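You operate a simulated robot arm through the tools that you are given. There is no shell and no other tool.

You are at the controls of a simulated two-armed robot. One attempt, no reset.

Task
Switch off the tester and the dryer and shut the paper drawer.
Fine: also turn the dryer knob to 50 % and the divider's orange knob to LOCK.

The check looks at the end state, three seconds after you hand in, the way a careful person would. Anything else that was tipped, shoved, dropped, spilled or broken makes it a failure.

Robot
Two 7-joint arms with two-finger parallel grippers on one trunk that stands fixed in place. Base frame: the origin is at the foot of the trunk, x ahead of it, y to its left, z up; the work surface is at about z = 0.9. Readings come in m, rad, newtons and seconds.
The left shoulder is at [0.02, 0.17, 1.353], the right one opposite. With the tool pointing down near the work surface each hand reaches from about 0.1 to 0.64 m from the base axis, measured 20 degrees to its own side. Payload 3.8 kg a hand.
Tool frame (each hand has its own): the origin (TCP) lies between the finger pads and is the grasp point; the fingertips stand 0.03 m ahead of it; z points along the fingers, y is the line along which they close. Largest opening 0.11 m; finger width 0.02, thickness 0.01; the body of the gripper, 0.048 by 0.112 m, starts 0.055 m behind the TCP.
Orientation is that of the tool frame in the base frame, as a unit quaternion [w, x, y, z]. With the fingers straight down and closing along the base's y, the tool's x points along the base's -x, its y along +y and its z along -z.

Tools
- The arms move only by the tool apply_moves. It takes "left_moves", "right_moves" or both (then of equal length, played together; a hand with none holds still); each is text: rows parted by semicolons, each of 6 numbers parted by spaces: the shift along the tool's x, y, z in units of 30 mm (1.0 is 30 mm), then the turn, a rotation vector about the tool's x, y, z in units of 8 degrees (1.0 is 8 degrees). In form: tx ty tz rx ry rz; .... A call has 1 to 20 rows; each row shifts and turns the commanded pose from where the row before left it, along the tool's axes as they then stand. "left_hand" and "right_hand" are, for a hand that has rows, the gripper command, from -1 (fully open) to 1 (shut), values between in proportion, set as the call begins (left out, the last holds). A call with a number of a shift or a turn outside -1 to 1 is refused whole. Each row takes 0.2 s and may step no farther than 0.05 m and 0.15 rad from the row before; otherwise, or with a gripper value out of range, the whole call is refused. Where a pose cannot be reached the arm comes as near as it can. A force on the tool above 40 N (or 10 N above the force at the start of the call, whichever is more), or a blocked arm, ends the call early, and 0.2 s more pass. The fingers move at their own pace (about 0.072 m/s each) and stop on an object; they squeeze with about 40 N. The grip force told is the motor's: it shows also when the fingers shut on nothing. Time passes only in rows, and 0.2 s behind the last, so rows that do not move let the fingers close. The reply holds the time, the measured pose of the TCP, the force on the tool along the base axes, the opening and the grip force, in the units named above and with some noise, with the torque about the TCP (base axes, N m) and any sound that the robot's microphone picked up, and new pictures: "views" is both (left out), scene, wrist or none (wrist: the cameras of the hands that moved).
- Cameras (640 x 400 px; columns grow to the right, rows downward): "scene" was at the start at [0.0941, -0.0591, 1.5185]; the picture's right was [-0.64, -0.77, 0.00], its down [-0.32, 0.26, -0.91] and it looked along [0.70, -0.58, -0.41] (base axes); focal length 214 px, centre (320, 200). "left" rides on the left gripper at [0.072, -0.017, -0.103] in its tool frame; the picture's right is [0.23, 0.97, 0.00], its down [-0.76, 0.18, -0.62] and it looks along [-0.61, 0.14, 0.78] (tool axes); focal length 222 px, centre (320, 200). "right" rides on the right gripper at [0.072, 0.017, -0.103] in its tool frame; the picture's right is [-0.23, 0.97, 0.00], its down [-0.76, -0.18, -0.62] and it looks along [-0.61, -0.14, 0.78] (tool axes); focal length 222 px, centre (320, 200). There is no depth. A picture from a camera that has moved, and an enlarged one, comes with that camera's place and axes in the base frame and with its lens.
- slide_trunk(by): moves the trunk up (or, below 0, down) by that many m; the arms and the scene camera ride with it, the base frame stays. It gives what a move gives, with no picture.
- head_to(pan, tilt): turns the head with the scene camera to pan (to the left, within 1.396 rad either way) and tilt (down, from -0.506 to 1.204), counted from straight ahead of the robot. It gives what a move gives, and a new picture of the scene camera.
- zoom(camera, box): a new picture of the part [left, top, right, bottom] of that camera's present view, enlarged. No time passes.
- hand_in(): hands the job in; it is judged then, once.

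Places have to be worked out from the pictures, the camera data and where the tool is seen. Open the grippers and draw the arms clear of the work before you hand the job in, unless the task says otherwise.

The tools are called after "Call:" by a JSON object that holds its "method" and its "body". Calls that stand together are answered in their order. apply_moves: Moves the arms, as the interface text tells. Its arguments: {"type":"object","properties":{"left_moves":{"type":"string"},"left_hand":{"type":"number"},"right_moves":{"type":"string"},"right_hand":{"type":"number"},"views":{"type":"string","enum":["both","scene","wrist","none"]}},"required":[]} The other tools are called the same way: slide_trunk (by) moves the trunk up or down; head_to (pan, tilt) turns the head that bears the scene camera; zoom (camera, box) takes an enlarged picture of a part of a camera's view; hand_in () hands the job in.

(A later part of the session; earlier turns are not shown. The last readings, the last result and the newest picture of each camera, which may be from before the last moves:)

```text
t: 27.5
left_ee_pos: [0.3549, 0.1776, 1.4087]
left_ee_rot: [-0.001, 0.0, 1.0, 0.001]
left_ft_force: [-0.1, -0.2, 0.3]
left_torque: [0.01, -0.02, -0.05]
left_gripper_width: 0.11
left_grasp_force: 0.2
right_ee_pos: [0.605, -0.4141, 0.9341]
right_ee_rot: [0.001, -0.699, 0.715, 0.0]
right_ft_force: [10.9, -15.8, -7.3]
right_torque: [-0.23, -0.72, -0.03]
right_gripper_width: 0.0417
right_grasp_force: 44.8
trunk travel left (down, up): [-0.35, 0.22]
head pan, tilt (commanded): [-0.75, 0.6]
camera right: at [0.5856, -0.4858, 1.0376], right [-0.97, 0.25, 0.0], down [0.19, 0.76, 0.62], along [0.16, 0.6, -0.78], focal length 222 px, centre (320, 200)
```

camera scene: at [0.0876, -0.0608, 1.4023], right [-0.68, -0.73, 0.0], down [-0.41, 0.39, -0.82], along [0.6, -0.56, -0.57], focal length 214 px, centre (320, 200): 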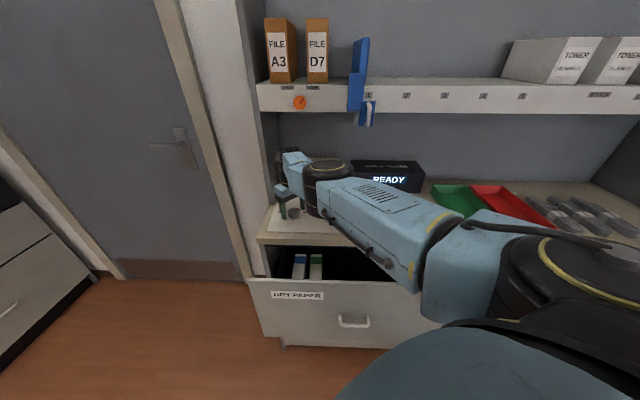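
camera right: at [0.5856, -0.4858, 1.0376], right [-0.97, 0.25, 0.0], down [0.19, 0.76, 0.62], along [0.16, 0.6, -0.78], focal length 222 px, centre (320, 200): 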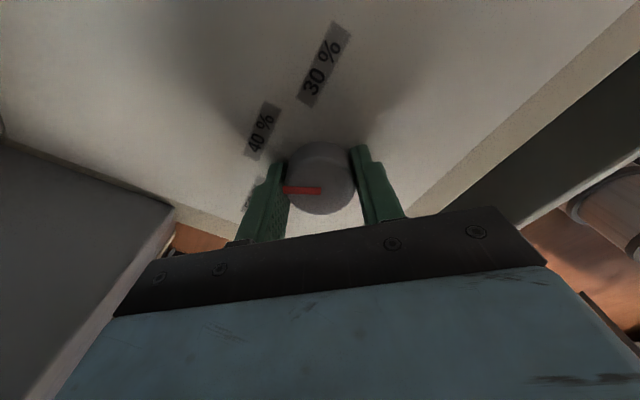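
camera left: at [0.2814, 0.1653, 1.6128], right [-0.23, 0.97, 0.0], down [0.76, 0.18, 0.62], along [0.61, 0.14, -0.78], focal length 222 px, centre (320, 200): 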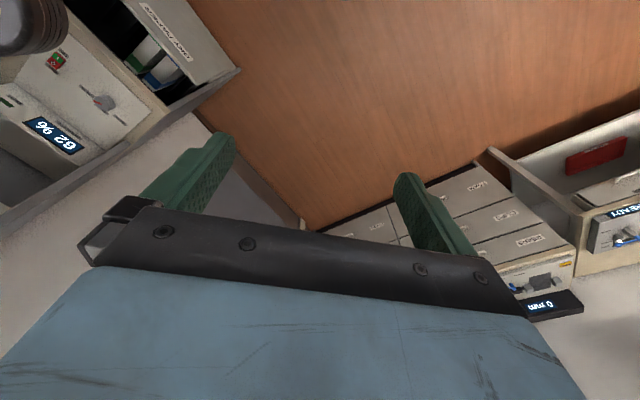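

Side force has grown to about 20 N, so the tool sits a few mm off the knob's axis. I'll shift about 2 mm with the force to relieve it before turning further.

Call:
{"method": "apply_moves", "body": {"right_moves": "0.07 -0.07 0.03 0 0 0; 0 0 0 0 0 0", "views": "none"}}

```text
t: 28.1
left_ee_pos: [0.3543, 0.1791, 1.41]
left_ee_rot: [0.0, 0.001, 1.0, 0.0]
left_ft_force: [0.6, -0.3, 0.5]
left_torque: [0.02, -0.02, 0.03]
left_gripper_width: 0.1101
left_grasp_force: 0.1
right_ee_pos: [0.6048, -0.4153, 0.9338]
right_ee_rot: [0.001, -0.698, 0.716, 0.0]
right_ft_force: [5.6, -8.6, 0.8]
right_torque: [0.34, 0.34, -0.01]
right_gripper_width: 0.0413
right_grasp_force: 44.8
trunk travel left (down, up): [-0.35, 0.22]
head pan, tilt (commanded): [-0.75, 0.6]
```

Each mm eases about 3 N, so I'll shift a little more the same way and turn the remaining 32°.

Call:
{"method": "apply_moves", "body": {"right_moves": "0.09 -0.06 0 0 0 0; 0 0 0 0 0 -1; 0 0 0 0 0 -1; 0 0 0 0 0 -1; 0 0 0 0 0 -1; 0 0 0 0 0 0", "views": "wrist"}}

```text
t: 29.5
left_ee_pos: [0.3538, 0.18, 1.4107]
left_ee_rot: [-0.001, 0.0, 1.0, 0.0]
left_ft_force: [0.3, -0.4, -0.6]
left_torque: [0.02, -0.01, 0.01]
left_gripper_width: 0.11
left_grasp_force: 0.0
right_ee_pos: [0.6049, -0.4151, 0.9331]
right_ee_rot: [-0.003, 0.869, -0.495, 0.001]
right_ft_force: [14.0, 6.0, 2.7]
right_torque: [1.31, 0.13, 0.03]
right_gripper_width: 0.0412
right_grasp_force: 45.0
right hand out of reach, approached as far as the arm can: row 1
trunk travel left (down, up): [-0.35, 0.22]
head pan, tilt (commanded): [-0.75, 0.6]
camera right: at [0.6272, -0.4847, 1.0376], right [-0.95, -0.3, 0.0], down [-0.24, 0.74, 0.62], along [-0.19, 0.6, -0.78], focal length 222 px, centre (320, 200)
```

right: 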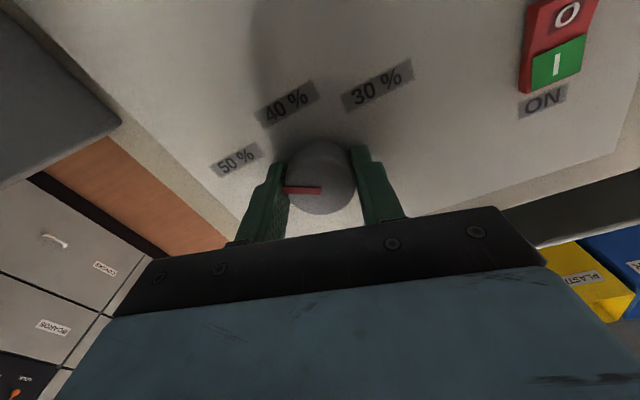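

The hand has turned 120.1° in all, so the pointer should now be at 50 %. I'll open the fingers, lift straight up and inspect.

Call:
{"method": "apply_moves", "body": {"right_moves": "0 0 0 0 0 0; 0 0 0 0 0 0; 0 0 0 0 0 0; 0 0 -0.5 0 0 0; 0 0 -0.7 0 0 0; 0 0 -0.8 0 0 0; 0 0 -0.8 0 0 0", "right_hand": -0.36, "views": "both"}}

Call:
{"method": "zoom", "body": {"camera": "right", "box": [220, 60, 420, 185]}}

```text
t: 31.1
left_ee_pos: [0.3526, 0.1794, 1.4107]
left_ee_rot: [0.0, 0.0, 1.0, 0.0]
left_ft_force: [-0.6, -0.2, 0.3]
left_torque: [0.03, 0.0, 0.0]
left_gripper_width: 0.11
left_grasp_force: 0.0
right_ee_pos: [0.603, -0.4167, 1.0194]
right_ee_rot: [0.0, 0.868, -0.496, 0.001]
right_ft_force: [-1.4, 0.2, -0.7]
right_torque: [0.01, -0.03, 0.01]
right_gripper_width: 0.075
right_grasp_force: 0.0
trunk travel left (down, up): [-0.35, 0.22]
head pan, tilt (commanded): [-0.75, 0.6]
camera scene: at [0.0873, -0.0607, 1.4023], right [-0.68, -0.73, 0.0], down [-0.41, 0.39, -0.83], along [0.6, -0.56, -0.56], focal length 214 px, centre (320, 200)
camera right: at [0.6254, -0.4851, 1.1227], right [-0.95, -0.3, 0.0], down [-0.24, 0.75, 0.62], along [-0.18, 0.59, -0.78], focal length 222 px, centre (320, 200)
```

scene: 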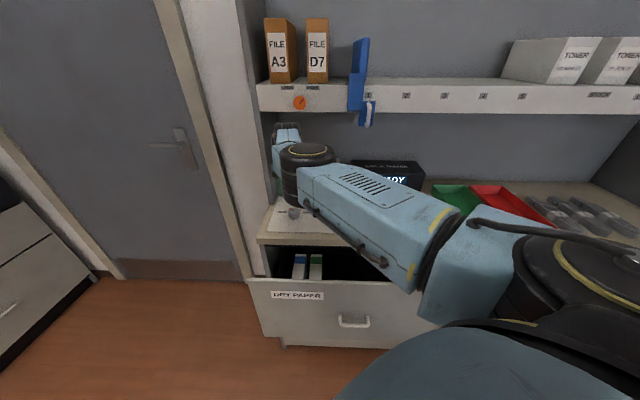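
right: 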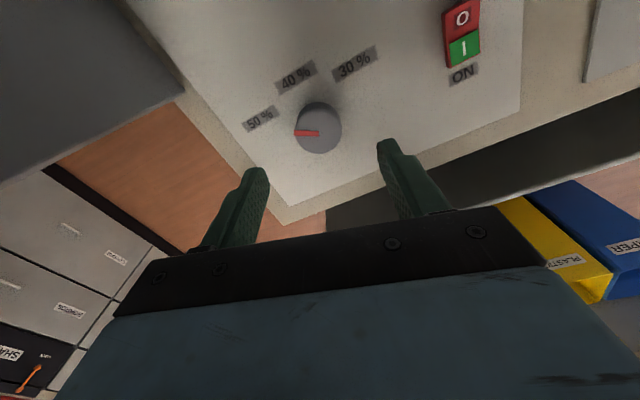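

```text
3.20 times, centred on (320, 122) of right
camera zoom: at [0.6254, -0.4851, 1.1227], right [-0.95, -0.3, 0.0], down [-0.24, 0.75, 0.62], along [-0.18, 0.59, -0.78], focal length 711 px, centre (320, 448)
```

zoom: 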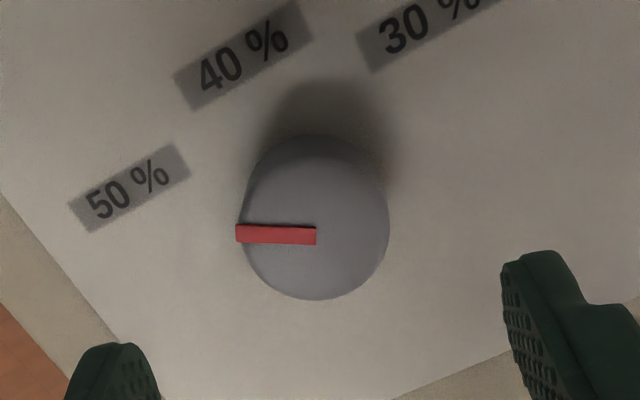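

The zoom confirms the pointer is at -60°, exactly on 50 %. Next is the dryer switch: its O half is at about [0.53,-0.52], so I'll close the fingers, turn square to the cabinet and move above it.

Call:
{"method": "apply_moves", "body": {"right_moves": "0 0 0 0 0 1; 0 0 0 0 0 1; 0 0 0 0 0 1; 0 0 0 0 0 1; 0 0 0 0 0 1; 0 0 0 0 0 1; 0 0 0 0 0 1; 0 0 0 0 0 1; 0 0 0 0 0 1; 0 0 0 0 0 0.44; 0.85 -0.16 0 0 0 0; 0.85 -0.16 0 0 0 0; 0.85 -0.16 0 0 0 0; 0.85 -0.16 0 0 0 0; 0.85 -0.16 0 0 0 0; 0 0 0.8 0 0 0; 0 0 0.6 0 0 0", "right_hand": 1, "views": "both"}}

```text
t: 34.7
left_ee_pos: [0.3522, 0.1785, 1.4104]
left_ee_rot: [0.0, -0.001, 1.0, 0.0]
left_ft_force: [-0.1, -1.7, -0.2]
left_torque: [0.04, 0.01, 0.03]
left_gripper_width: 0.1099
left_grasp_force: 0.1
right_ee_pos: [0.5292, -0.5231, 0.9789]
right_ee_rot: [0.001, -0.383, 0.924, 0.0]
right_ft_force: [-0.7, 0.5, -0.1]
right_torque: [0.0, 0.02, 0.0]
right_gripper_width: 0.0
right_grasp_force: 37.7
trunk travel left (down, up): [-0.35, 0.22]
head pan, tilt (commanded): [-0.75, 0.6]
camera scene: at [0.0874, -0.061, 1.4023], right [-0.68, -0.73, 0.0], down [-0.41, 0.39, -0.82], along [0.6, -0.56, -0.57], focal length 214 px, centre (320, 200)
camera right: at [0.4647, -0.5614, 1.0816], right [-0.53, 0.85, 0.0], down [0.66, 0.41, 0.63], along [0.53, 0.33, -0.78], focal length 222 px, centre (320, 200)
```

scene: 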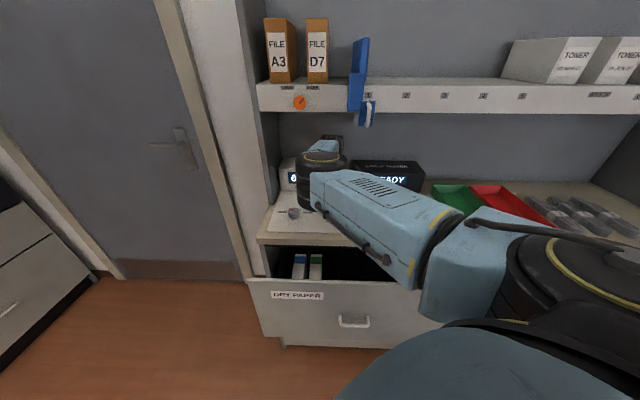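
right: 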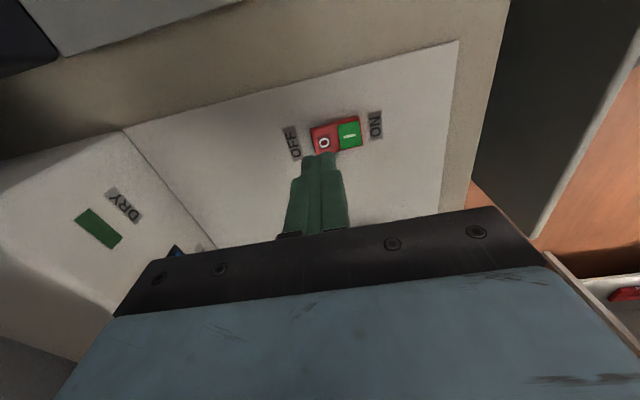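

The closed fingertips hover just beside the O half. I'll zoom in for exact alignment.

Call:
{"method": "zoom", "body": {"camera": "right", "box": [260, 100, 420, 200]}}

```text
4.00 times, centred on (340, 150) of right
camera zoom: at [0.4647, -0.5614, 1.0816], right [-0.53, 0.85, 0.0], down [0.66, 0.41, 0.63], along [0.53, 0.33, -0.78], focal length 888 px, centre (240, 400)
```

zoom: 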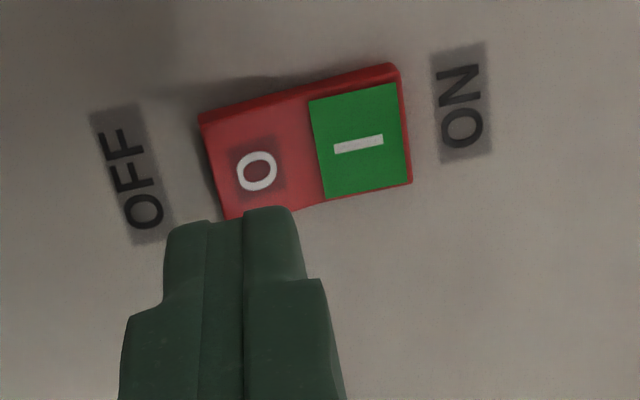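

The O half spans d 0.729–0.748 in the cabinet frame and my tip is centred at 0.744 over it, so the alignment is good. I'll press straight down in small steps, watching force and sound.

Call:
{"method": "apply_moves", "body": {"right_moves": "0 0 0.25 0 0 0; 0 0 0.25 0 0 0; 0 0 0.2 0 0 0; 0 0 0.1 0 0 0; 0 0 0.1 0 0 0; 0 0 0.1 0 0 0", "views": "wrist"}}

```text
t: 36.1
left_ee_pos: [0.3534, 0.1799, 1.4098]
left_ee_rot: [0.0, 0.0, 1.0, 0.001]
left_ft_force: [-0.5, -0.6, 0.5]
left_torque: [-0.01, 0.0, -0.01]
left_gripper_width: 0.1099
left_grasp_force: 0.1
right_ee_pos: [0.5304, -0.5241, 0.9459]
right_ee_rot: [0.001, -0.382, 0.924, -0.001]
right_ft_force: [0.1, -0.7, -0.1]
right_torque: [-0.03, -0.03, 0.02]
right_gripper_width: 0.0001
right_grasp_force: 37.8
trunk travel left (down, up): [-0.35, 0.22]
head pan, tilt (commanded): [-0.75, 0.6]
camera right: at [0.4666, -0.5614, 1.0495], right [-0.53, 0.85, 0.0], down [0.66, 0.41, 0.62], along [0.53, 0.33, -0.78], focal length 222 px, centre (320, 200)
```

right: 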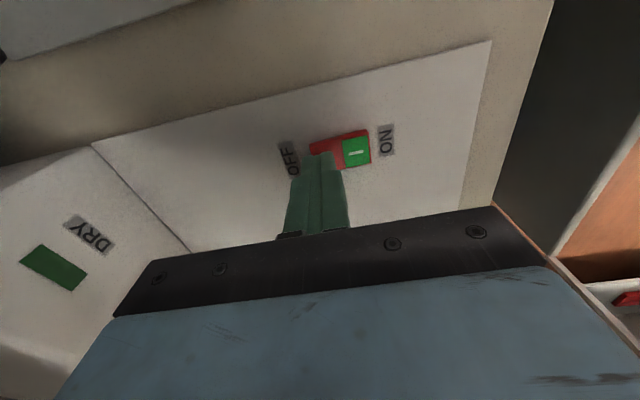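

Still no contact with the tip at z≈0.916. I'll go on in 2.4 mm steps.

Call:
{"method": "apply_moves", "body": {"right_moves": "0 0 0.08 0 0 0; 0 0 0.08 0 0 0; 0 0 0.08 0 0 0; 0 0 0.08 0 0 0", "views": "wrist"}}

```text
t: 37.1
left_ee_pos: [0.3493, 0.1806, 1.4117]
left_ee_rot: [0.001, 0.001, 1.0, -0.002]
left_ft_force: [0.8, 0.0, 0.1]
left_torque: [0.02, 0.03, -0.01]
left_gripper_width: 0.11
left_grasp_force: 0.0
right_ee_pos: [0.5295, -0.5237, 0.9417]
right_ee_rot: [0.004, -0.382, 0.924, -0.005]
right_ft_force: [3.0, -3.7, 31.2]
right_torque: [0.03, 0.11, 0.01]
right_gripper_width: 0.0
right_grasp_force: 38.2
trunk travel left (down, up): [-0.35, 0.22]
head pan, tilt (commanded): [-0.75, 0.6]
heard: click, click
camera right: at [0.4662, -0.5608, 1.0447], right [-0.53, 0.85, -0.01], down [0.66, 0.42, 0.63], along [0.54, 0.32, -0.78], focal length 222 px, centre (320, 200)
```

right: 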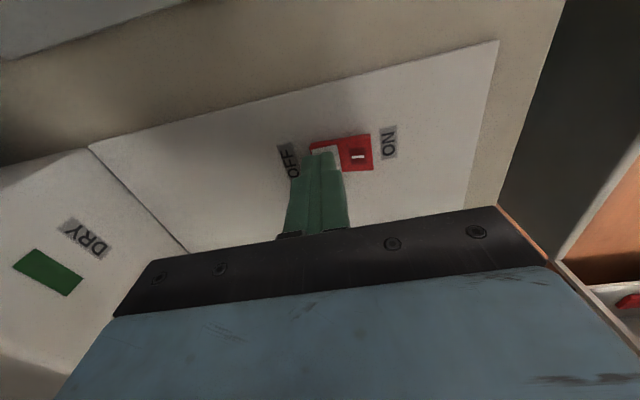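

I heard clicks at 31 N and the rocker's look changed: the I half is now dark. I'll lift off and check the switch and the display.

Call:
{"method": "apply_moves", "body": {"right_moves": "0 0 -0.4 0 0 0; 0 0 -0.8 0 0 0; 0 0 -0.8 0 0 0", "views": "both"}}

Call:
{"method": "zoom", "body": {"camera": "right", "box": [240, 80, 420, 200]}}

Call:
{"method": "zoom", "body": {"camera": "scene", "box": [250, 140, 450, 260]}}

```text
t: 37.9
left_ee_pos: [0.3513, 0.1796, 1.4109]
left_ee_rot: [0.001, 0.0, 1.0, 0.0]
left_ft_force: [0.4, -0.1, 0.2]
left_torque: [-0.02, -0.03, 0.0]
left_gripper_width: 0.11
left_grasp_force: 0.0
right_ee_pos: [0.5295, -0.5205, 0.9968]
right_ee_rot: [0.001, -0.383, 0.924, -0.001]
right_ft_force: [-0.8, 0.6, -0.6]
right_torque: [-0.01, 0.01, -0.04]
right_gripper_width: 0.0
right_grasp_force: 37.6
trunk travel left (down, up): [-0.35, 0.22]
head pan, tilt (commanded): [-0.75, 0.6]
camera scene: at [0.0875, -0.0607, 1.4023], right [-0.68, -0.73, 0.0], down [-0.41, 0.39, -0.83], along [0.6, -0.56, -0.56], focal length 214 px, centre (320, 200)
camera right: at [0.4661, -0.5593, 1.0995], right [-0.53, 0.85, 0.0], down [0.66, 0.41, 0.62], along [0.53, 0.33, -0.78], focal length 222 px, centre (320, 200)
```

scene: 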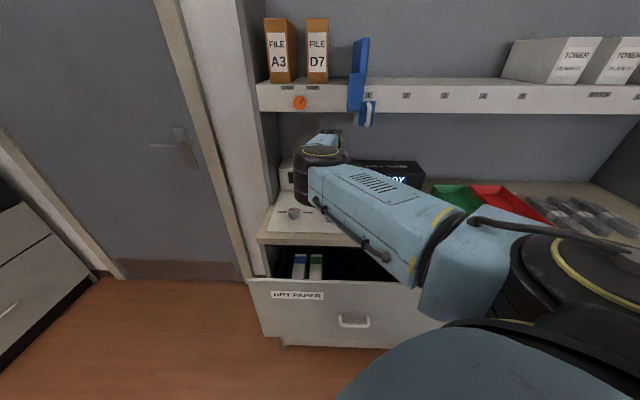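
right: 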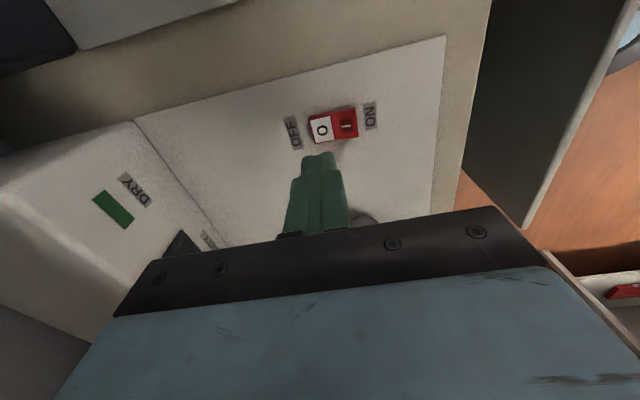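

```text
3.33 times, centred on (330, 140) of right
camera zoom: at [0.4661, -0.5593, 1.0995], right [-0.53, 0.85, 0.0], down [0.66, 0.41, 0.62], along [0.53, 0.33, -0.78], focal length 740 px, centre (287, 400)
```

zoom: 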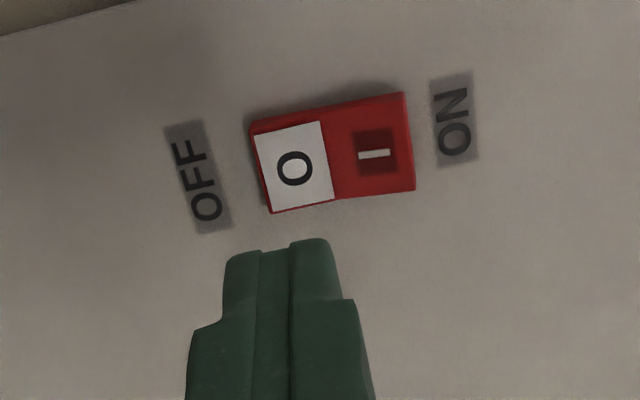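

```text
3.20 times, centred on (350, 200) of scene
camera zoom: at [0.0875, -0.0607, 1.4023], right [-0.68, -0.73, 0.0], down [-0.41, 0.39, -0.83], along [0.6, -0.56, -0.56], focal length 686 px, centre (224, 200)
```

zoom: 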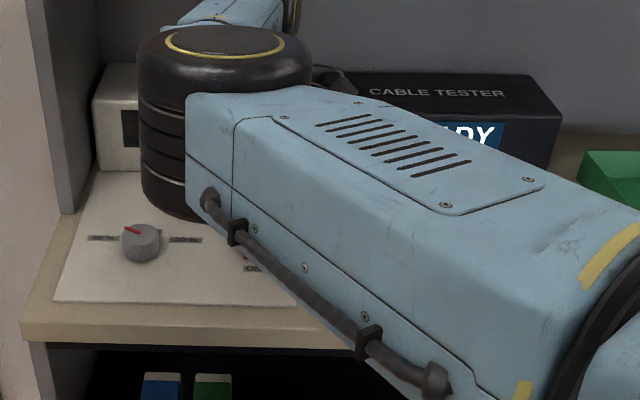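

The dryer is off: O is pressed and its display is dark. Next is the tester switch, with its O half near u≈0.127, d≈0.741, so I'll move about 0.13 m along the bench and look.

Call:
{"method": "apply_moves", "body": {"right_moves": "0.88 0 0 0 0 0; 0.88 0 0 0 0 0; 0.88 0 0 0 0 0; 0.88 0 0 0 0 0; 0.88 0 0 0 0 0; 0 0 0.4 0 0 0", "views": "both"}}

Call:
{"method": "zoom", "body": {"camera": "right", "box": [240, 80, 420, 200]}}

```text
t: 39.3
left_ee_pos: [0.3525, 0.1792, 1.4098]
left_ee_rot: [0.0, 0.0, 1.0, 0.0]
left_ft_force: [0.3, 0.6, 0.2]
left_torque: [-0.01, 0.03, -0.02]
left_gripper_width: 0.11
left_grasp_force: 0.0
right_ee_pos: [0.4365, -0.6171, 0.9841]
right_ee_rot: [0.001, -0.382, 0.924, 0.0]
right_ft_force: [0.6, -0.1, -0.5]
right_torque: [0.02, -0.03, 0.03]
right_gripper_width: 0.0
right_grasp_force: 37.6
trunk travel left (down, up): [-0.35, 0.22]
head pan, tilt (commanded): [-0.75, 0.6]
camera scene: at [0.0879, -0.0606, 1.4023], right [-0.68, -0.73, 0.0], down [-0.41, 0.39, -0.82], along [0.6, -0.56, -0.57], focal length 214 px, centre (320, 200)
camera right: at [0.3733, -0.6546, 1.0878], right [-0.53, 0.85, 0.0], down [0.66, 0.41, 0.63], along [0.53, 0.33, -0.78], focal length 222 px, centre (320, 200)
```

scene: 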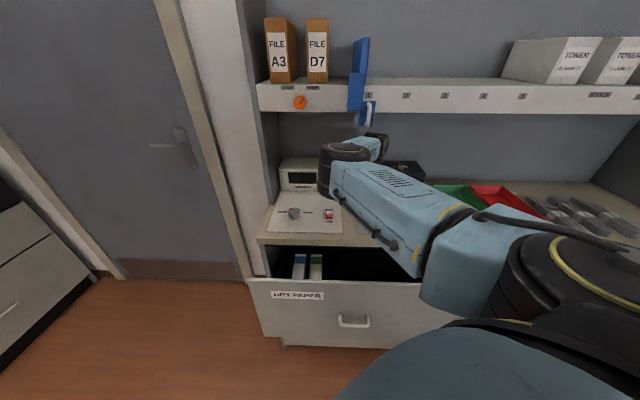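
right: 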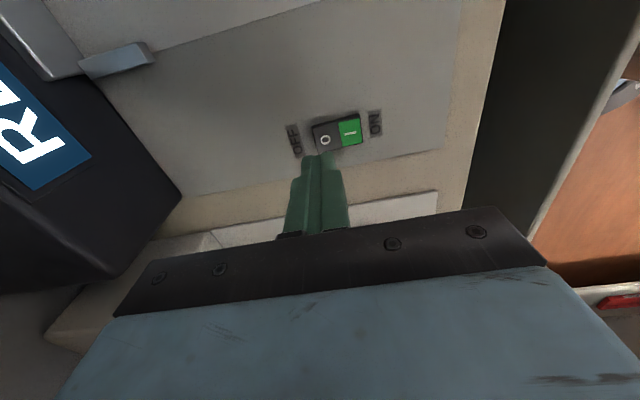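

```text
3.33 times, centred on (330, 140) of right
camera zoom: at [0.3733, -0.6546, 1.0878], right [-0.53, 0.85, 0.0], down [0.66, 0.41, 0.63], along [0.53, 0.33, -0.78], focal length 740 px, centre (287, 400)
```

zoom: 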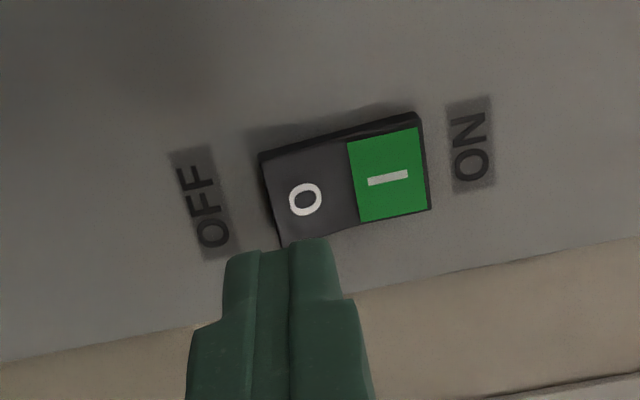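

The tester's O half is centred at u≈0.1235 with the same d range, and my tip is at u=0.1277, d=0.745. I'll shift 4 mm and press down as before.

Call:
{"method": "apply_moves", "body": {"right_moves": "-0.14 0 0.3 0 0 0; 0 0 0.3 0 0 0; 0 0 0.3 0 0 0; 0 0 0.3 0 0 0; 0 0 0.08 0 0 0; 0 0 0.08 0 0 0; 0 0 0.08 0 0 0", "views": "wrist"}}

```text
t: 40.9
left_ee_pos: [0.3517, 0.1808, 1.4104]
left_ee_rot: [0.0, 0.0, 1.0, -0.001]
left_ft_force: [0.5, 0.2, 0.5]
left_torque: [-0.01, -0.01, 0.03]
left_gripper_width: 0.1101
left_grasp_force: 0.0
right_ee_pos: [0.4399, -0.6125, 0.9419]
right_ee_rot: [0.002, -0.383, 0.924, -0.001]
right_ft_force: [0.2, -0.6, 5.7]
right_torque: [0.01, 0.0, 0.02]
right_gripper_width: 0.0001
right_grasp_force: 37.3
trunk travel left (down, up): [-0.35, 0.22]
head pan, tilt (commanded): [-0.75, 0.6]
heard: click, click
camera right: at [0.3763, -0.6516, 1.0451], right [-0.53, 0.85, 0.0], down [0.66, 0.41, 0.62], along [0.53, 0.33, -0.78], focal length 222 px, centre (320, 200)
```

right: 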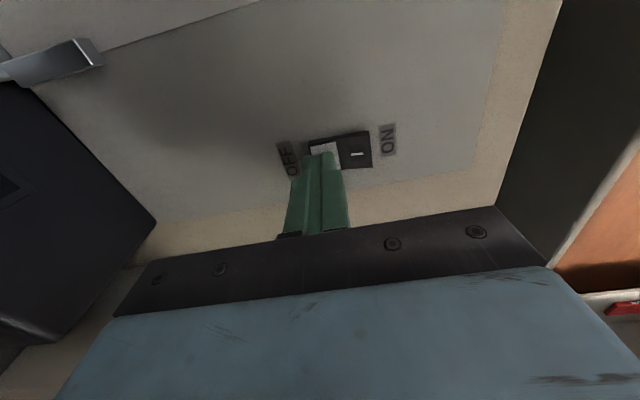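

The tester is off too: there was a click, O is now white and its display is dark. I'll lift off and draw back toward the robot, above the drawer.

Call:
{"method": "apply_moves", "body": {"right_moves": "0 0 -0.5 0 0 0; 0 0 -0.8 0 0 0; 0 0 -0.8 0 0 0; 0 0 -0.8 0 0 0; 0 0.6 -0.5 0 0 0; 0 1 -0.3 0 0 0; 0 1 0 0 0 0; 0 1 0 0 0 0; 0 1 0 0 0 0", "views": "both"}}

```text
t: 42.9
left_ee_pos: [0.3513, 0.1803, 1.409]
left_ee_rot: [-0.001, 0.0, 1.0, 0.0]
left_ft_force: [0.0, 0.8, 0.4]
left_torque: [-0.01, 0.0, -0.04]
left_gripper_width: 0.1099
left_grasp_force: 0.1
right_ee_pos: [0.3391, -0.516, 1.0512]
right_ee_rot: [0.001, -0.382, 0.924, -0.001]
right_ft_force: [0.3, -0.1, -0.6]
right_torque: [-0.01, 0.01, 0.02]
right_gripper_width: 0.0002
right_grasp_force: 38.1
trunk travel left (down, up): [-0.35, 0.22]
head pan, tilt (commanded): [-0.75, 0.6]
camera scene: at [0.087, -0.0603, 1.4024], right [-0.68, -0.73, 0.0], down [-0.41, 0.39, -0.83], along [0.6, -0.56, -0.56], focal length 214 px, centre (320, 200)
camera right: at [0.2763, -0.5538, 1.1554], right [-0.53, 0.85, 0.0], down [0.66, 0.41, 0.63], along [0.53, 0.33, -0.78], focal length 222 px, centre (320, 200)
```

scene: 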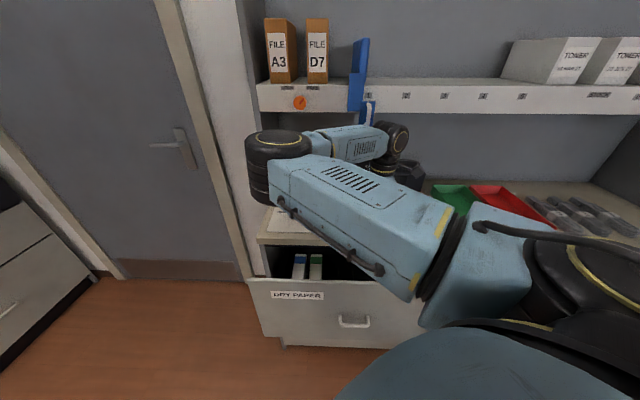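
right: 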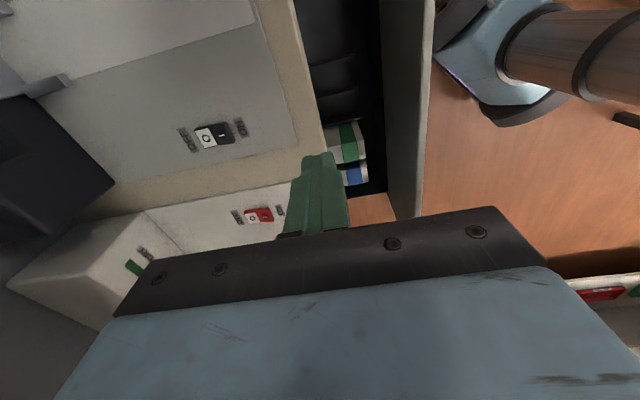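

Both displays are dark. Next is the drawer, whose front face is at d≈0.48, spans z 0.49–0.855 and has its handle at u≈0.08, z≈0.70. I plan to push above the handle with the tool tilted toward the cabinet, so the gripper body clears the bench edge; I'll raise the trunk 0.1 m first for more arm room.

Call:
{"method": "slide_trunk", "body": {"by": 0.1}}

Call:
{"method": "apply_moves", "body": {"right_moves": "-0.3 0.5 0 1 0 0; -0.3 0.5 0 1 0 0; -0.3 0.5 0 1 0 0; -0.3 0.5 0 1 0 0; -0.3 0.5 0 1 0 0", "views": "both"}}

```text
t: 44.2
left_ee_pos: [0.3522, 0.1793, 1.5086]
left_ee_rot: [0.0, -0.001, 1.0, 0.0]
left_ft_force: [-0.8, -0.6, 0.5]
left_torque: [0.0, -0.02, 0.03]
left_gripper_width: 0.11
left_grasp_force: 0.0
right_ee_pos: [0.3401, -0.5167, 1.1517]
right_ee_rot: [0.001, -0.382, 0.924, -0.001]
right_ft_force: [0.3, -0.8, -0.4]
right_torque: [-0.02, 0.02, -0.02]
right_gripper_width: 0.0
right_grasp_force: 37.8
trunk travel left (down, up): [-0.45, 0.12]
head pan, tilt (commanded): [-0.75, 0.6]
```

```text
t: 45.4
left_ee_pos: [0.3516, 0.1802, 1.5097]
left_ee_rot: [0.0, 0.0, 1.0, 0.0]
left_ft_force: [0.0, 0.4, -0.4]
left_torque: [-0.04, -0.02, 0.02]
left_gripper_width: 0.1101
left_grasp_force: 0.1
right_ee_pos: [0.3216, -0.4329, 1.1337]
right_ee_rot: [0.131, -0.359, 0.868, -0.317]
right_ft_force: [0.1, 1.1, 0.0]
right_torque: [-0.01, -0.04, -0.02]
right_gripper_width: 0.0
right_grasp_force: 38.2
trunk travel left (down, up): [-0.45, 0.12]
head pan, tilt (commanded): [-0.75, 0.6]
camera scene: at [0.0872, -0.0603, 1.5023], right [-0.68, -0.73, 0.0], down [-0.41, 0.39, -0.83], along [0.6, -0.56, -0.56], focal length 214 px, centre (320, 200)
camera right: at [0.2137, -0.4268, 1.2012], right [-0.36, 0.69, -0.63], down [0.35, 0.73, 0.59], along [0.86, 0.0, -0.51], focal length 222 px, centre (320, 200)
```

scene: 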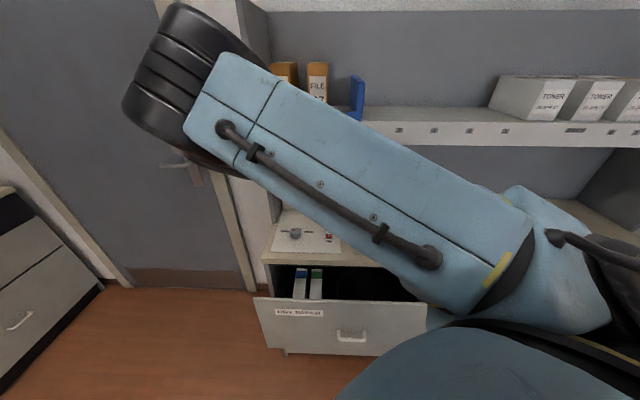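
right: 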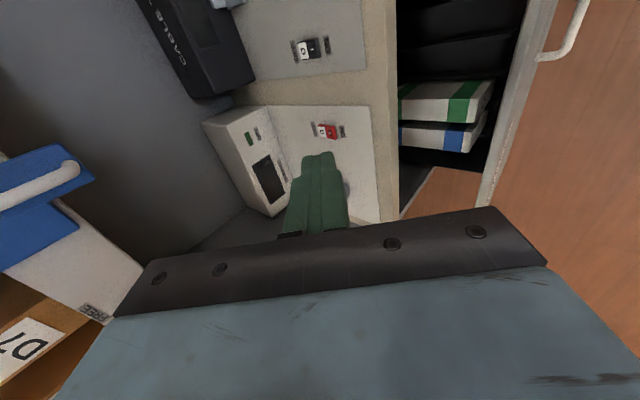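

The tool is tilted 40° toward the cabinet at u≈0.079, d≈0.53. I'll finish the tilt to 60° and draw back to d≈0.41, still high.

Call:
{"method": "apply_moves", "body": {"right_moves": "0 0 0 1 0 0; 0 0 0 1 0 0; 0 0 0 0.5 0 0; 0 0.5 -0.87 0 0 0; 0 0.5 -0.87 0 0 0; 0 0.5 -0.87 0 0 0; 0 0.5 -0.87 0 0 0", "views": "both"}}

```text
t: 47.0
left_ee_pos: [0.3516, 0.1779, 1.5106]
left_ee_rot: [0.0, 0.0, 1.0, -0.001]
left_ft_force: [-0.1, -0.6, -0.3]
left_torque: [-0.01, 0.04, 0.01]
left_gripper_width: 0.1099
left_grasp_force: 0.0
right_ee_pos: [0.3338, -0.5019, 1.2094]
right_ee_rot: [0.192, -0.332, 0.8, -0.461]
right_ft_force: [-0.2, 0.2, -0.6]
right_torque: [0.01, -0.01, -0.03]
right_gripper_width: 0.0001
right_grasp_force: 37.5
right hand out of reach, approached as far as the arm can: row 1, 2, 3, 4, 5, 6, 7
trunk travel left (down, up): [-0.45, 0.12]
head pan, tilt (commanded): [-0.75, 0.6]
camera scene: at [0.0875, -0.0606, 1.5023], right [-0.68, -0.73, 0.0], down [-0.41, 0.39, -0.83], along [0.6, -0.56, -0.56], focal length 214 px, centre (320, 200)
camera right: at [0.212, -0.4827, 1.2457], right [-0.18, 0.51, -0.84], down [0.22, 0.86, 0.47], along [0.96, -0.1, -0.27], focal length 222 px, centre (320, 200)
```

scene: 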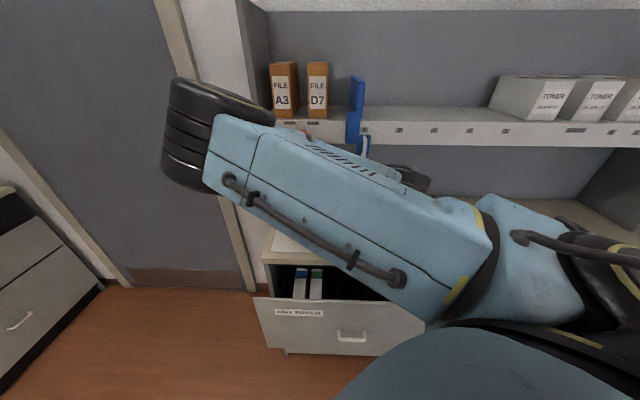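
right: 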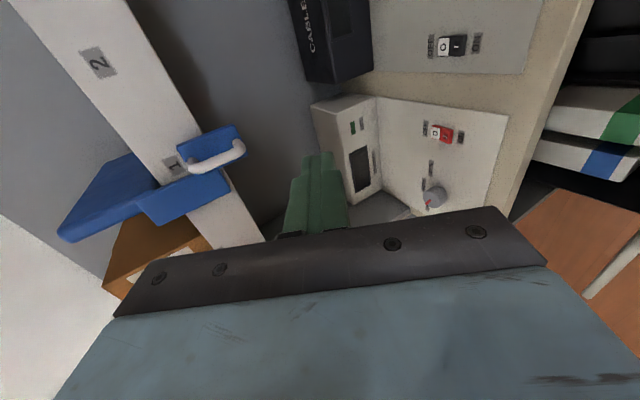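

A 60° tilt is only reachable farther out, so I'll bring the tool back to vertical and retreat in that pose instead. In that pose the fingers can push the top 20 mm of the drawer front with the gripper body passing above the bench.

Call:
{"method": "apply_moves", "body": {"right_moves": "0 0 0 -1 0 0; 0 0 0 -1 0 0; 0 0 0 -1 0 0; 0 0 0 -1 0 0; 0 0 0 -1 0 0; 0 0 0 -1 0 0; 0 0 0 -1 0 0; 0 0 0 -0.5 0 0; 0 0.6 1 0 0 0; 0 0.6 1 0 0 0; 0 0.6 1 0 0 0; 0 0.6 1 0 0 0; 0 0.6 1 0 0 0", "views": "both"}}

```text
t: 49.8
left_ee_pos: [0.3527, 0.1797, 1.5105]
left_ee_rot: [0.0, 0.001, 1.0, -0.001]
left_ft_force: [-0.4, 1.1, -0.5]
left_torque: [0.0, -0.01, 0.01]
left_gripper_width: 0.1102
left_grasp_force: 0.1
right_ee_pos: [0.268, -0.4374, 1.0573]
right_ee_rot: [0.001, -0.382, 0.924, -0.001]
right_ft_force: [-0.5, 0.0, 0.2]
right_torque: [-0.01, -0.01, -0.02]
right_gripper_width: 0.0
right_grasp_force: 37.7
trunk travel left (down, up): [-0.45, 0.12]
head pan, tilt (commanded): [-0.75, 0.6]
camera scene: at [0.0874, -0.0605, 1.5023], right [-0.68, -0.73, 0.0], down [-0.41, 0.39, -0.83], along [0.6, -0.56, -0.56], focal length 214 px, centre (320, 200)
camera right: at [0.205, -0.4763, 1.1605], right [-0.53, 0.85, 0.0], down [0.66, 0.41, 0.62], along [0.53, 0.33, -0.78], focal length 222 px, centre (320, 200)
```

scene: 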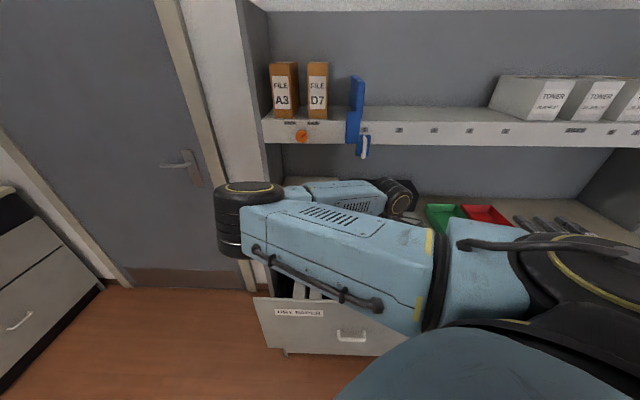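
right: 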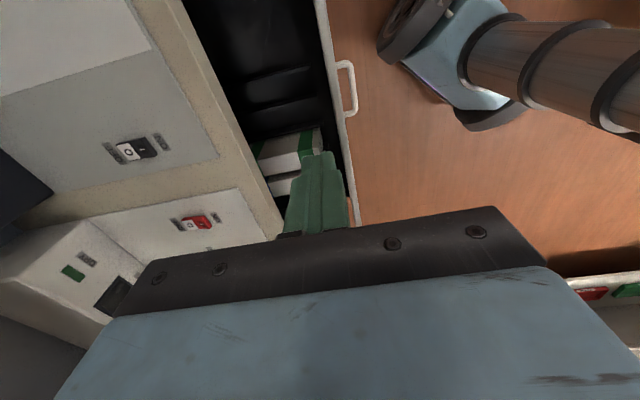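

Vertical retreat works. The drawer's outer face is at d≈0.472, its inner face at 0.491, and the bench edge at ≈0.604. I'll move back to d≈0.41, u≈0.09, in front of the drawer and still above it.

Call:
{"method": "apply_moves", "body": {"right_moves": "-0.3 0.75 0 0 0 0; -0.3 0.75 0 0 0 0; -0.3 0.75 0 0 0 0; -0.1 0.7 0 0 0 0; 0 0 1 0 0 0; 0 0 1 0 0 0; 0 0 1 0 0 0", "views": "both"}}

```text
t: 51.4
left_ee_pos: [0.3528, 0.1784, 1.5092]
left_ee_rot: [-0.001, 0.0, 1.0, 0.0]
left_ft_force: [0.3, -0.9, -0.7]
left_torque: [0.02, 0.0, 0.02]
left_gripper_width: 0.1101
left_grasp_force: 0.2
right_ee_pos: [0.229, -0.3523, 0.9691]
right_ee_rot: [0.001, -0.383, 0.924, 0.0]
right_ft_force: [-0.1, -1.3, 1.1]
right_torque: [0.01, 0.02, -0.01]
right_gripper_width: 0.0001
right_grasp_force: 38.0
trunk travel left (down, up): [-0.45, 0.12]
head pan, tilt (commanded): [-0.75, 0.6]
camera scene: at [0.088, -0.0611, 1.5022], right [-0.68, -0.73, 0.0], down [-0.41, 0.39, -0.82], along [0.6, -0.56, -0.57], focal length 214 px, centre (320, 200)
camera right: at [0.1656, -0.3905, 1.0718], right [-0.53, 0.85, 0.0], down [0.66, 0.41, 0.63], along [0.53, 0.33, -0.78], focal length 222 px, centre (320, 200)
```

scene: 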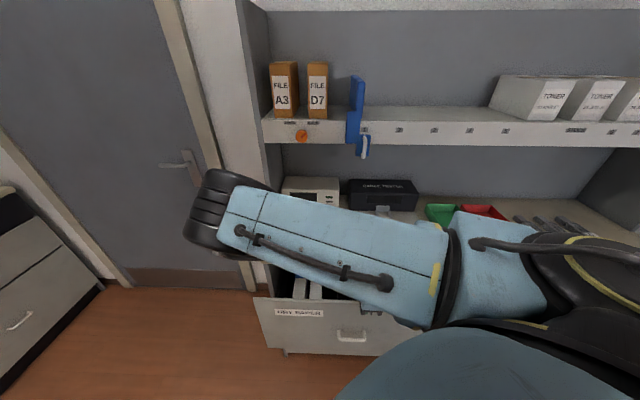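
right: 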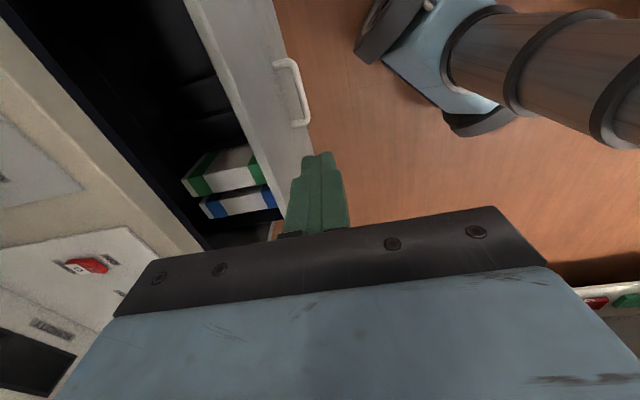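

The hand is at u=0.087, d=0.411, z=0.969, in front of the drawer and above its top edge. I'll try a moderate 24° tilt here so the fingertips lead, while still above the drawer.

Call:
{"method": "apply_moves", "body": {"right_moves": "0 0 0 1 0 0; 0 0 0 1 0 0; 0 0 0 1 0 0", "views": "wrist"}}

```text
t: 52.2
left_ee_pos: [0.3526, 0.1795, 1.5099]
left_ee_rot: [0.0, 0.0, 1.0, 0.0]
left_ft_force: [0.0, -0.3, -0.3]
left_torque: [0.0, 0.0, 0.0]
left_gripper_width: 0.1099
left_grasp_force: 0.0
right_ee_pos: [0.2418, -0.3721, 0.9828]
right_ee_rot: [0.08, -0.375, 0.905, -0.187]
right_ft_force: [-0.5, -0.5, -0.1]
right_torque: [0.03, 0.01, -0.01]
right_gripper_width: 0.0
right_grasp_force: 37.9
right hand out of reach, approached as far as the arm can: row 3
trunk travel left (down, up): [-0.45, 0.12]
head pan, tilt (commanded): [-0.75, 0.6]
camera right: at [0.1502, -0.3834, 1.0712], right [-0.47, 0.79, -0.39], down [0.48, 0.6, 0.65], along [0.74, 0.12, -0.66], focal length 222 px, centre (320, 200)
```

right: 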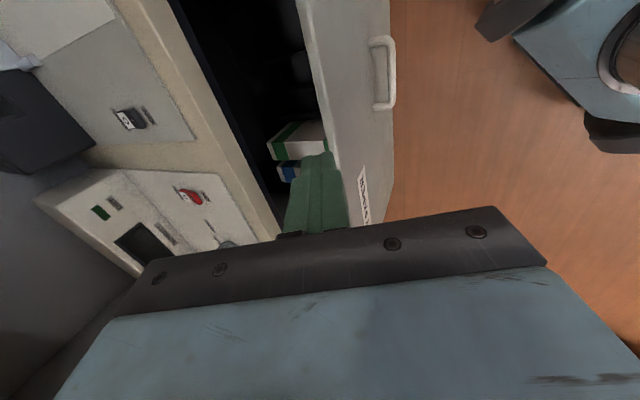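

The tilt came to 23° at u=0.092, d=0.434, z=0.983, with the tips still about 2 cm short of the drawer face in d. I'll go down in two stages while moving slightly back.

Call:
{"method": "apply_moves", "body": {"right_moves": "0 0.432 0.83 0 0 0; 0 0.432 0.83 0 0 0", "views": "wrist"}}

```text
t: 52.8
left_ee_pos: [0.353, 0.1799, 1.5092]
left_ee_rot: [0.0, -0.001, 1.0, 0.0]
left_ft_force: [0.4, -0.1, -0.3]
left_torque: [-0.04, -0.02, 0.02]
left_gripper_width: 0.11
left_grasp_force: 0.1
right_ee_pos: [0.2524, -0.3948, 0.9403]
right_ee_rot: [0.08, -0.375, 0.904, -0.19]
right_ft_force: [0.0, -0.2, 0.5]
right_torque: [0.01, 0.02, 0.0]
right_gripper_width: 0.0001
right_grasp_force: 38.2
right hand out of reach, approached as far as the arm can: row 1, 2
trunk travel left (down, up): [-0.45, 0.12]
head pan, tilt (commanded): [-0.75, 0.6]
camera right: at [0.1616, -0.405, 1.0282], right [-0.47, 0.79, -0.39], down [0.47, 0.6, 0.64], along [0.74, 0.12, -0.66], focal length 222 px, centre (320, 200)
```

right: 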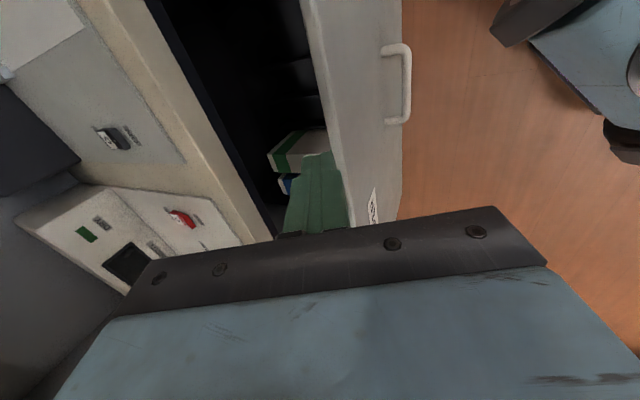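

The tilt is not reachable lower down here. So I'll go back to a vertical tool, retreat to d≈0.41 and descend that way; I can add tilt once the push has moved farther out.

Call:
{"method": "apply_moves", "body": {"right_moves": "0 0 0 -1 0 0; 0 0 0 -1 0 0; 0 0 0 -0.92 0 0; -0.2 0.8 0 0 0 0; -0.2 0.8 0 0 0 0; 0 0 0.8 0 0 0", "views": "wrist"}}

```text
t: 54.2
left_ee_pos: [0.3526, 0.1788, 1.5097]
left_ee_rot: [0.0, 0.001, 1.0, 0.0]
left_ft_force: [-0.4, -0.2, -0.4]
left_torque: [0.03, 0.02, 0.0]
left_gripper_width: 0.1101
left_grasp_force: 0.1
right_ee_pos: [0.2268, -0.352, 0.9153]
right_ee_rot: [0.004, -0.383, 0.924, -0.006]
right_ft_force: [-0.2, 0.7, 0.0]
right_torque: [-0.01, 0.01, -0.02]
right_gripper_width: 0.0
right_grasp_force: 38.2
trunk travel left (down, up): [-0.45, 0.12]
head pan, tilt (commanded): [-0.75, 0.6]
camera right: at [0.1627, -0.3883, 1.0183], right [-0.53, 0.85, -0.01], down [0.66, 0.42, 0.63], along [0.54, 0.32, -0.78], focal length 222 px, centre (320, 200)
```

right: 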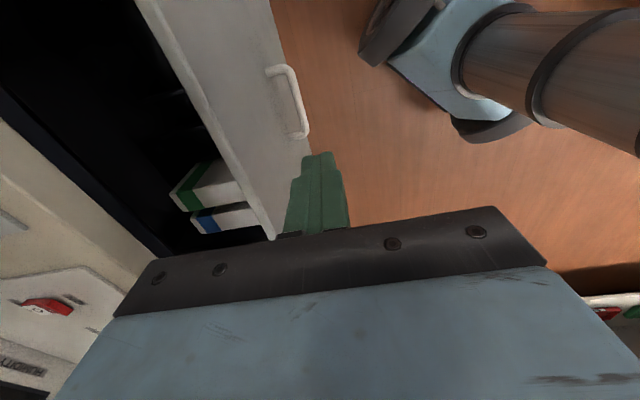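

The hand is vertical in front of the drawer at d=0.409, tip at z≈0.885. I'll lower about 57 mm so the tip sits about 25 mm below the drawer's top edge.

Call:
{"method": "apply_moves", "body": {"right_moves": "0 0 0.95 0 0 0; 0 0 0.95 0 0 0", "views": "both"}}

```text
t: 54.8
left_ee_pos: [0.3516, 0.1792, 1.5103]
left_ee_rot: [0.0, 0.0, 1.0, 0.0]
left_ft_force: [0.3, 0.4, 0.1]
left_torque: [0.01, 0.01, 0.03]
left_gripper_width: 0.1099
left_grasp_force: 0.1
right_ee_pos: [0.2263, -0.3524, 0.8606]
right_ee_rot: [0.003, -0.383, 0.924, -0.006]
right_ft_force: [-0.7, 0.5, 0.3]
right_torque: [0.0, -0.02, 0.02]
right_gripper_width: 0.0
right_grasp_force: 37.9
trunk travel left (down, up): [-0.45, 0.12]
head pan, tilt (commanded): [-0.75, 0.6]
camera scene: at [0.0874, -0.0606, 1.5023], right [-0.68, -0.73, 0.0], down [-0.41, 0.39, -0.83], along [0.6, -0.56, -0.56], focal length 214 px, centre (320, 200)
camera right: at [0.1627, -0.3892, 0.9624], right [-0.53, 0.85, -0.01], down [0.66, 0.42, 0.63], along [0.54, 0.32, -0.78], focal length 222 px, centre (320, 200)
```

scene: 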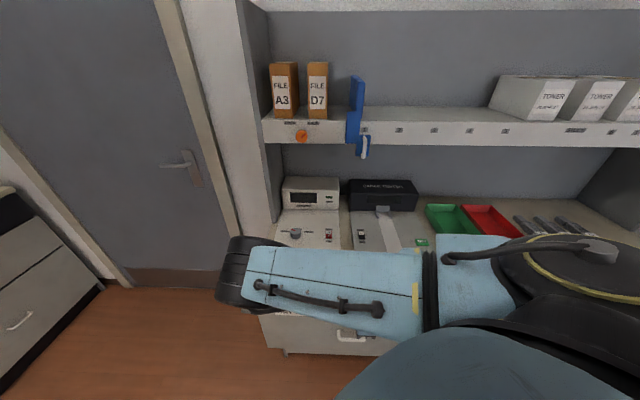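
right: 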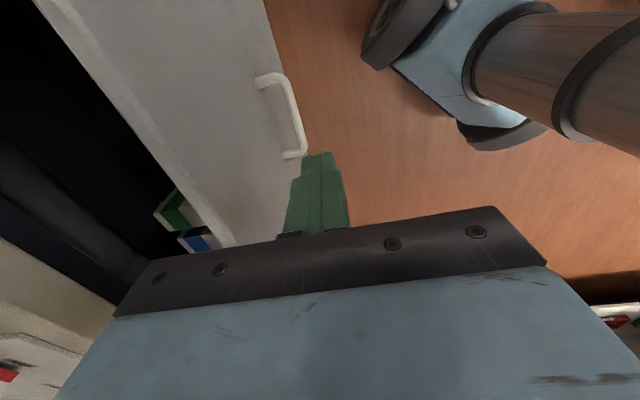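

Everything is clear: the fingers are in front of the drawer face beside the handle. I'll push slowly toward the cabinet.

Call:
{"method": "apply_moves", "body": {"right_moves": "0 -0.5 0 0 0 0; 0 -0.5 0 0 0 0; 0 -0.4 0 0 0 0; 0 -0.3 0 0 0 0; 0 -0.3 0 0 0 0; 0 -0.3 0 0 0 0; 0 -0.3 0 0 0 0; 0 -0.3 0 0 0 0", "views": "both"}}

```text
t: 56.6
left_ee_pos: [0.3517, 0.1793, 1.5092]
left_ee_rot: [0.0, 0.0, 1.0, 0.0]
left_ft_force: [-0.4, 0.0, 0.5]
left_torque: [0.0, 0.0, -0.02]
left_gripper_width: 0.1101
left_grasp_force: 0.1
right_ee_pos: [0.2912, -0.4147, 0.8595]
right_ee_rot: [0.004, -0.383, 0.924, -0.007]
right_ft_force: [-0.4, 0.4, 0.0]
right_torque: [0.03, -0.02, 0.02]
right_gripper_width: 0.0
right_grasp_force: 38.5
trunk travel left (down, up): [-0.45, 0.12]
head pan, tilt (commanded): [-0.75, 0.6]
camera scene: at [0.0878, -0.061, 1.5023], right [-0.68, -0.73, 0.0], down [-0.41, 0.39, -0.82], along [0.6, -0.56, -0.57], focal length 214 px, centre (320, 200)
camera right: at [0.2258, -0.4513, 0.9627], right [-0.53, 0.85, -0.01], down [0.66, 0.42, 0.63], along [0.54, 0.32, -0.78], focal length 222 px, centre (320, 200)
```

scene: 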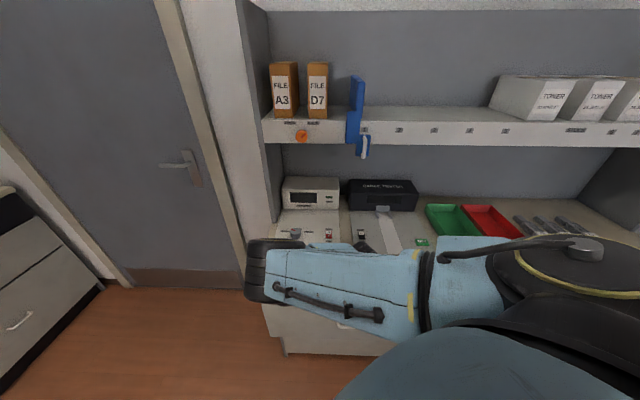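
right: 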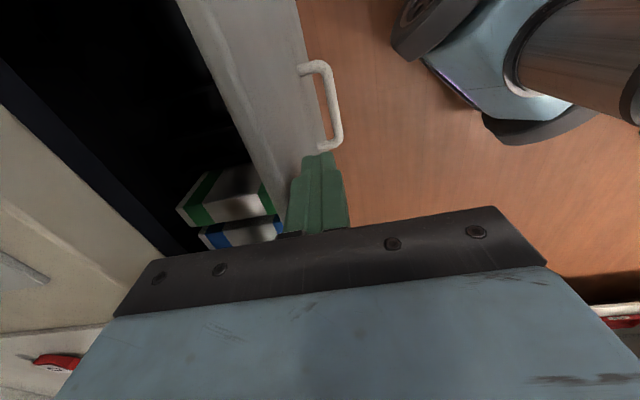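

The tip has travelled to d≈0.51 with no steady force, so I need to check whether the drawer actually moved. I'll zoom in on both views.

Call:
{"method": "zoom", "body": {"camera": "right", "box": [160, 40, 380, 240]}}

Call:
{"method": "zoom", "body": {"camera": "scene", "box": [230, 220, 430, 370]}}

```text
2.00 times, centred on (270, 140) of right
camera zoom: at [0.2258, -0.4513, 0.9627], right [-0.53, 0.85, -0.01], down [0.66, 0.42, 0.63], along [0.54, 0.32, -0.78], focal length 444 px, centre (420, 320)
```

zoom: 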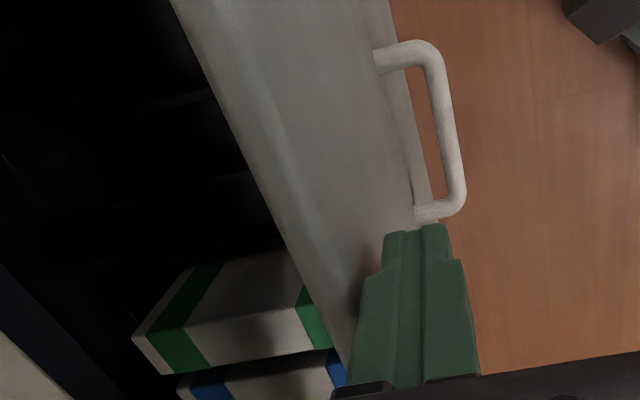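

```text
2.67 times, centred on (330, 295) of scene
camera zoom: at [0.0878, -0.061, 1.5023], right [-0.68, -0.73, 0.0], down [-0.41, 0.39, -0.82], along [0.6, -0.56, -0.57], focal length 572 px, centre (293, -53)
```

zoom: 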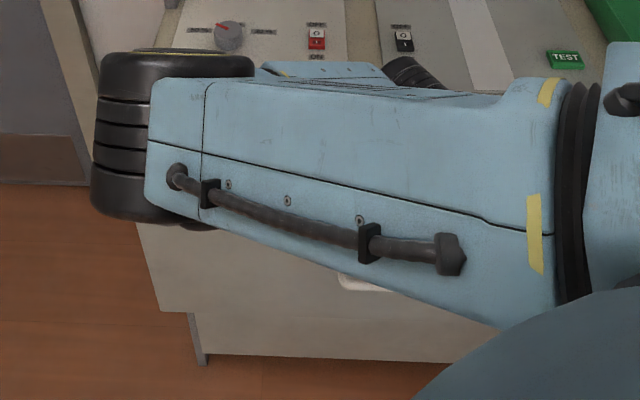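

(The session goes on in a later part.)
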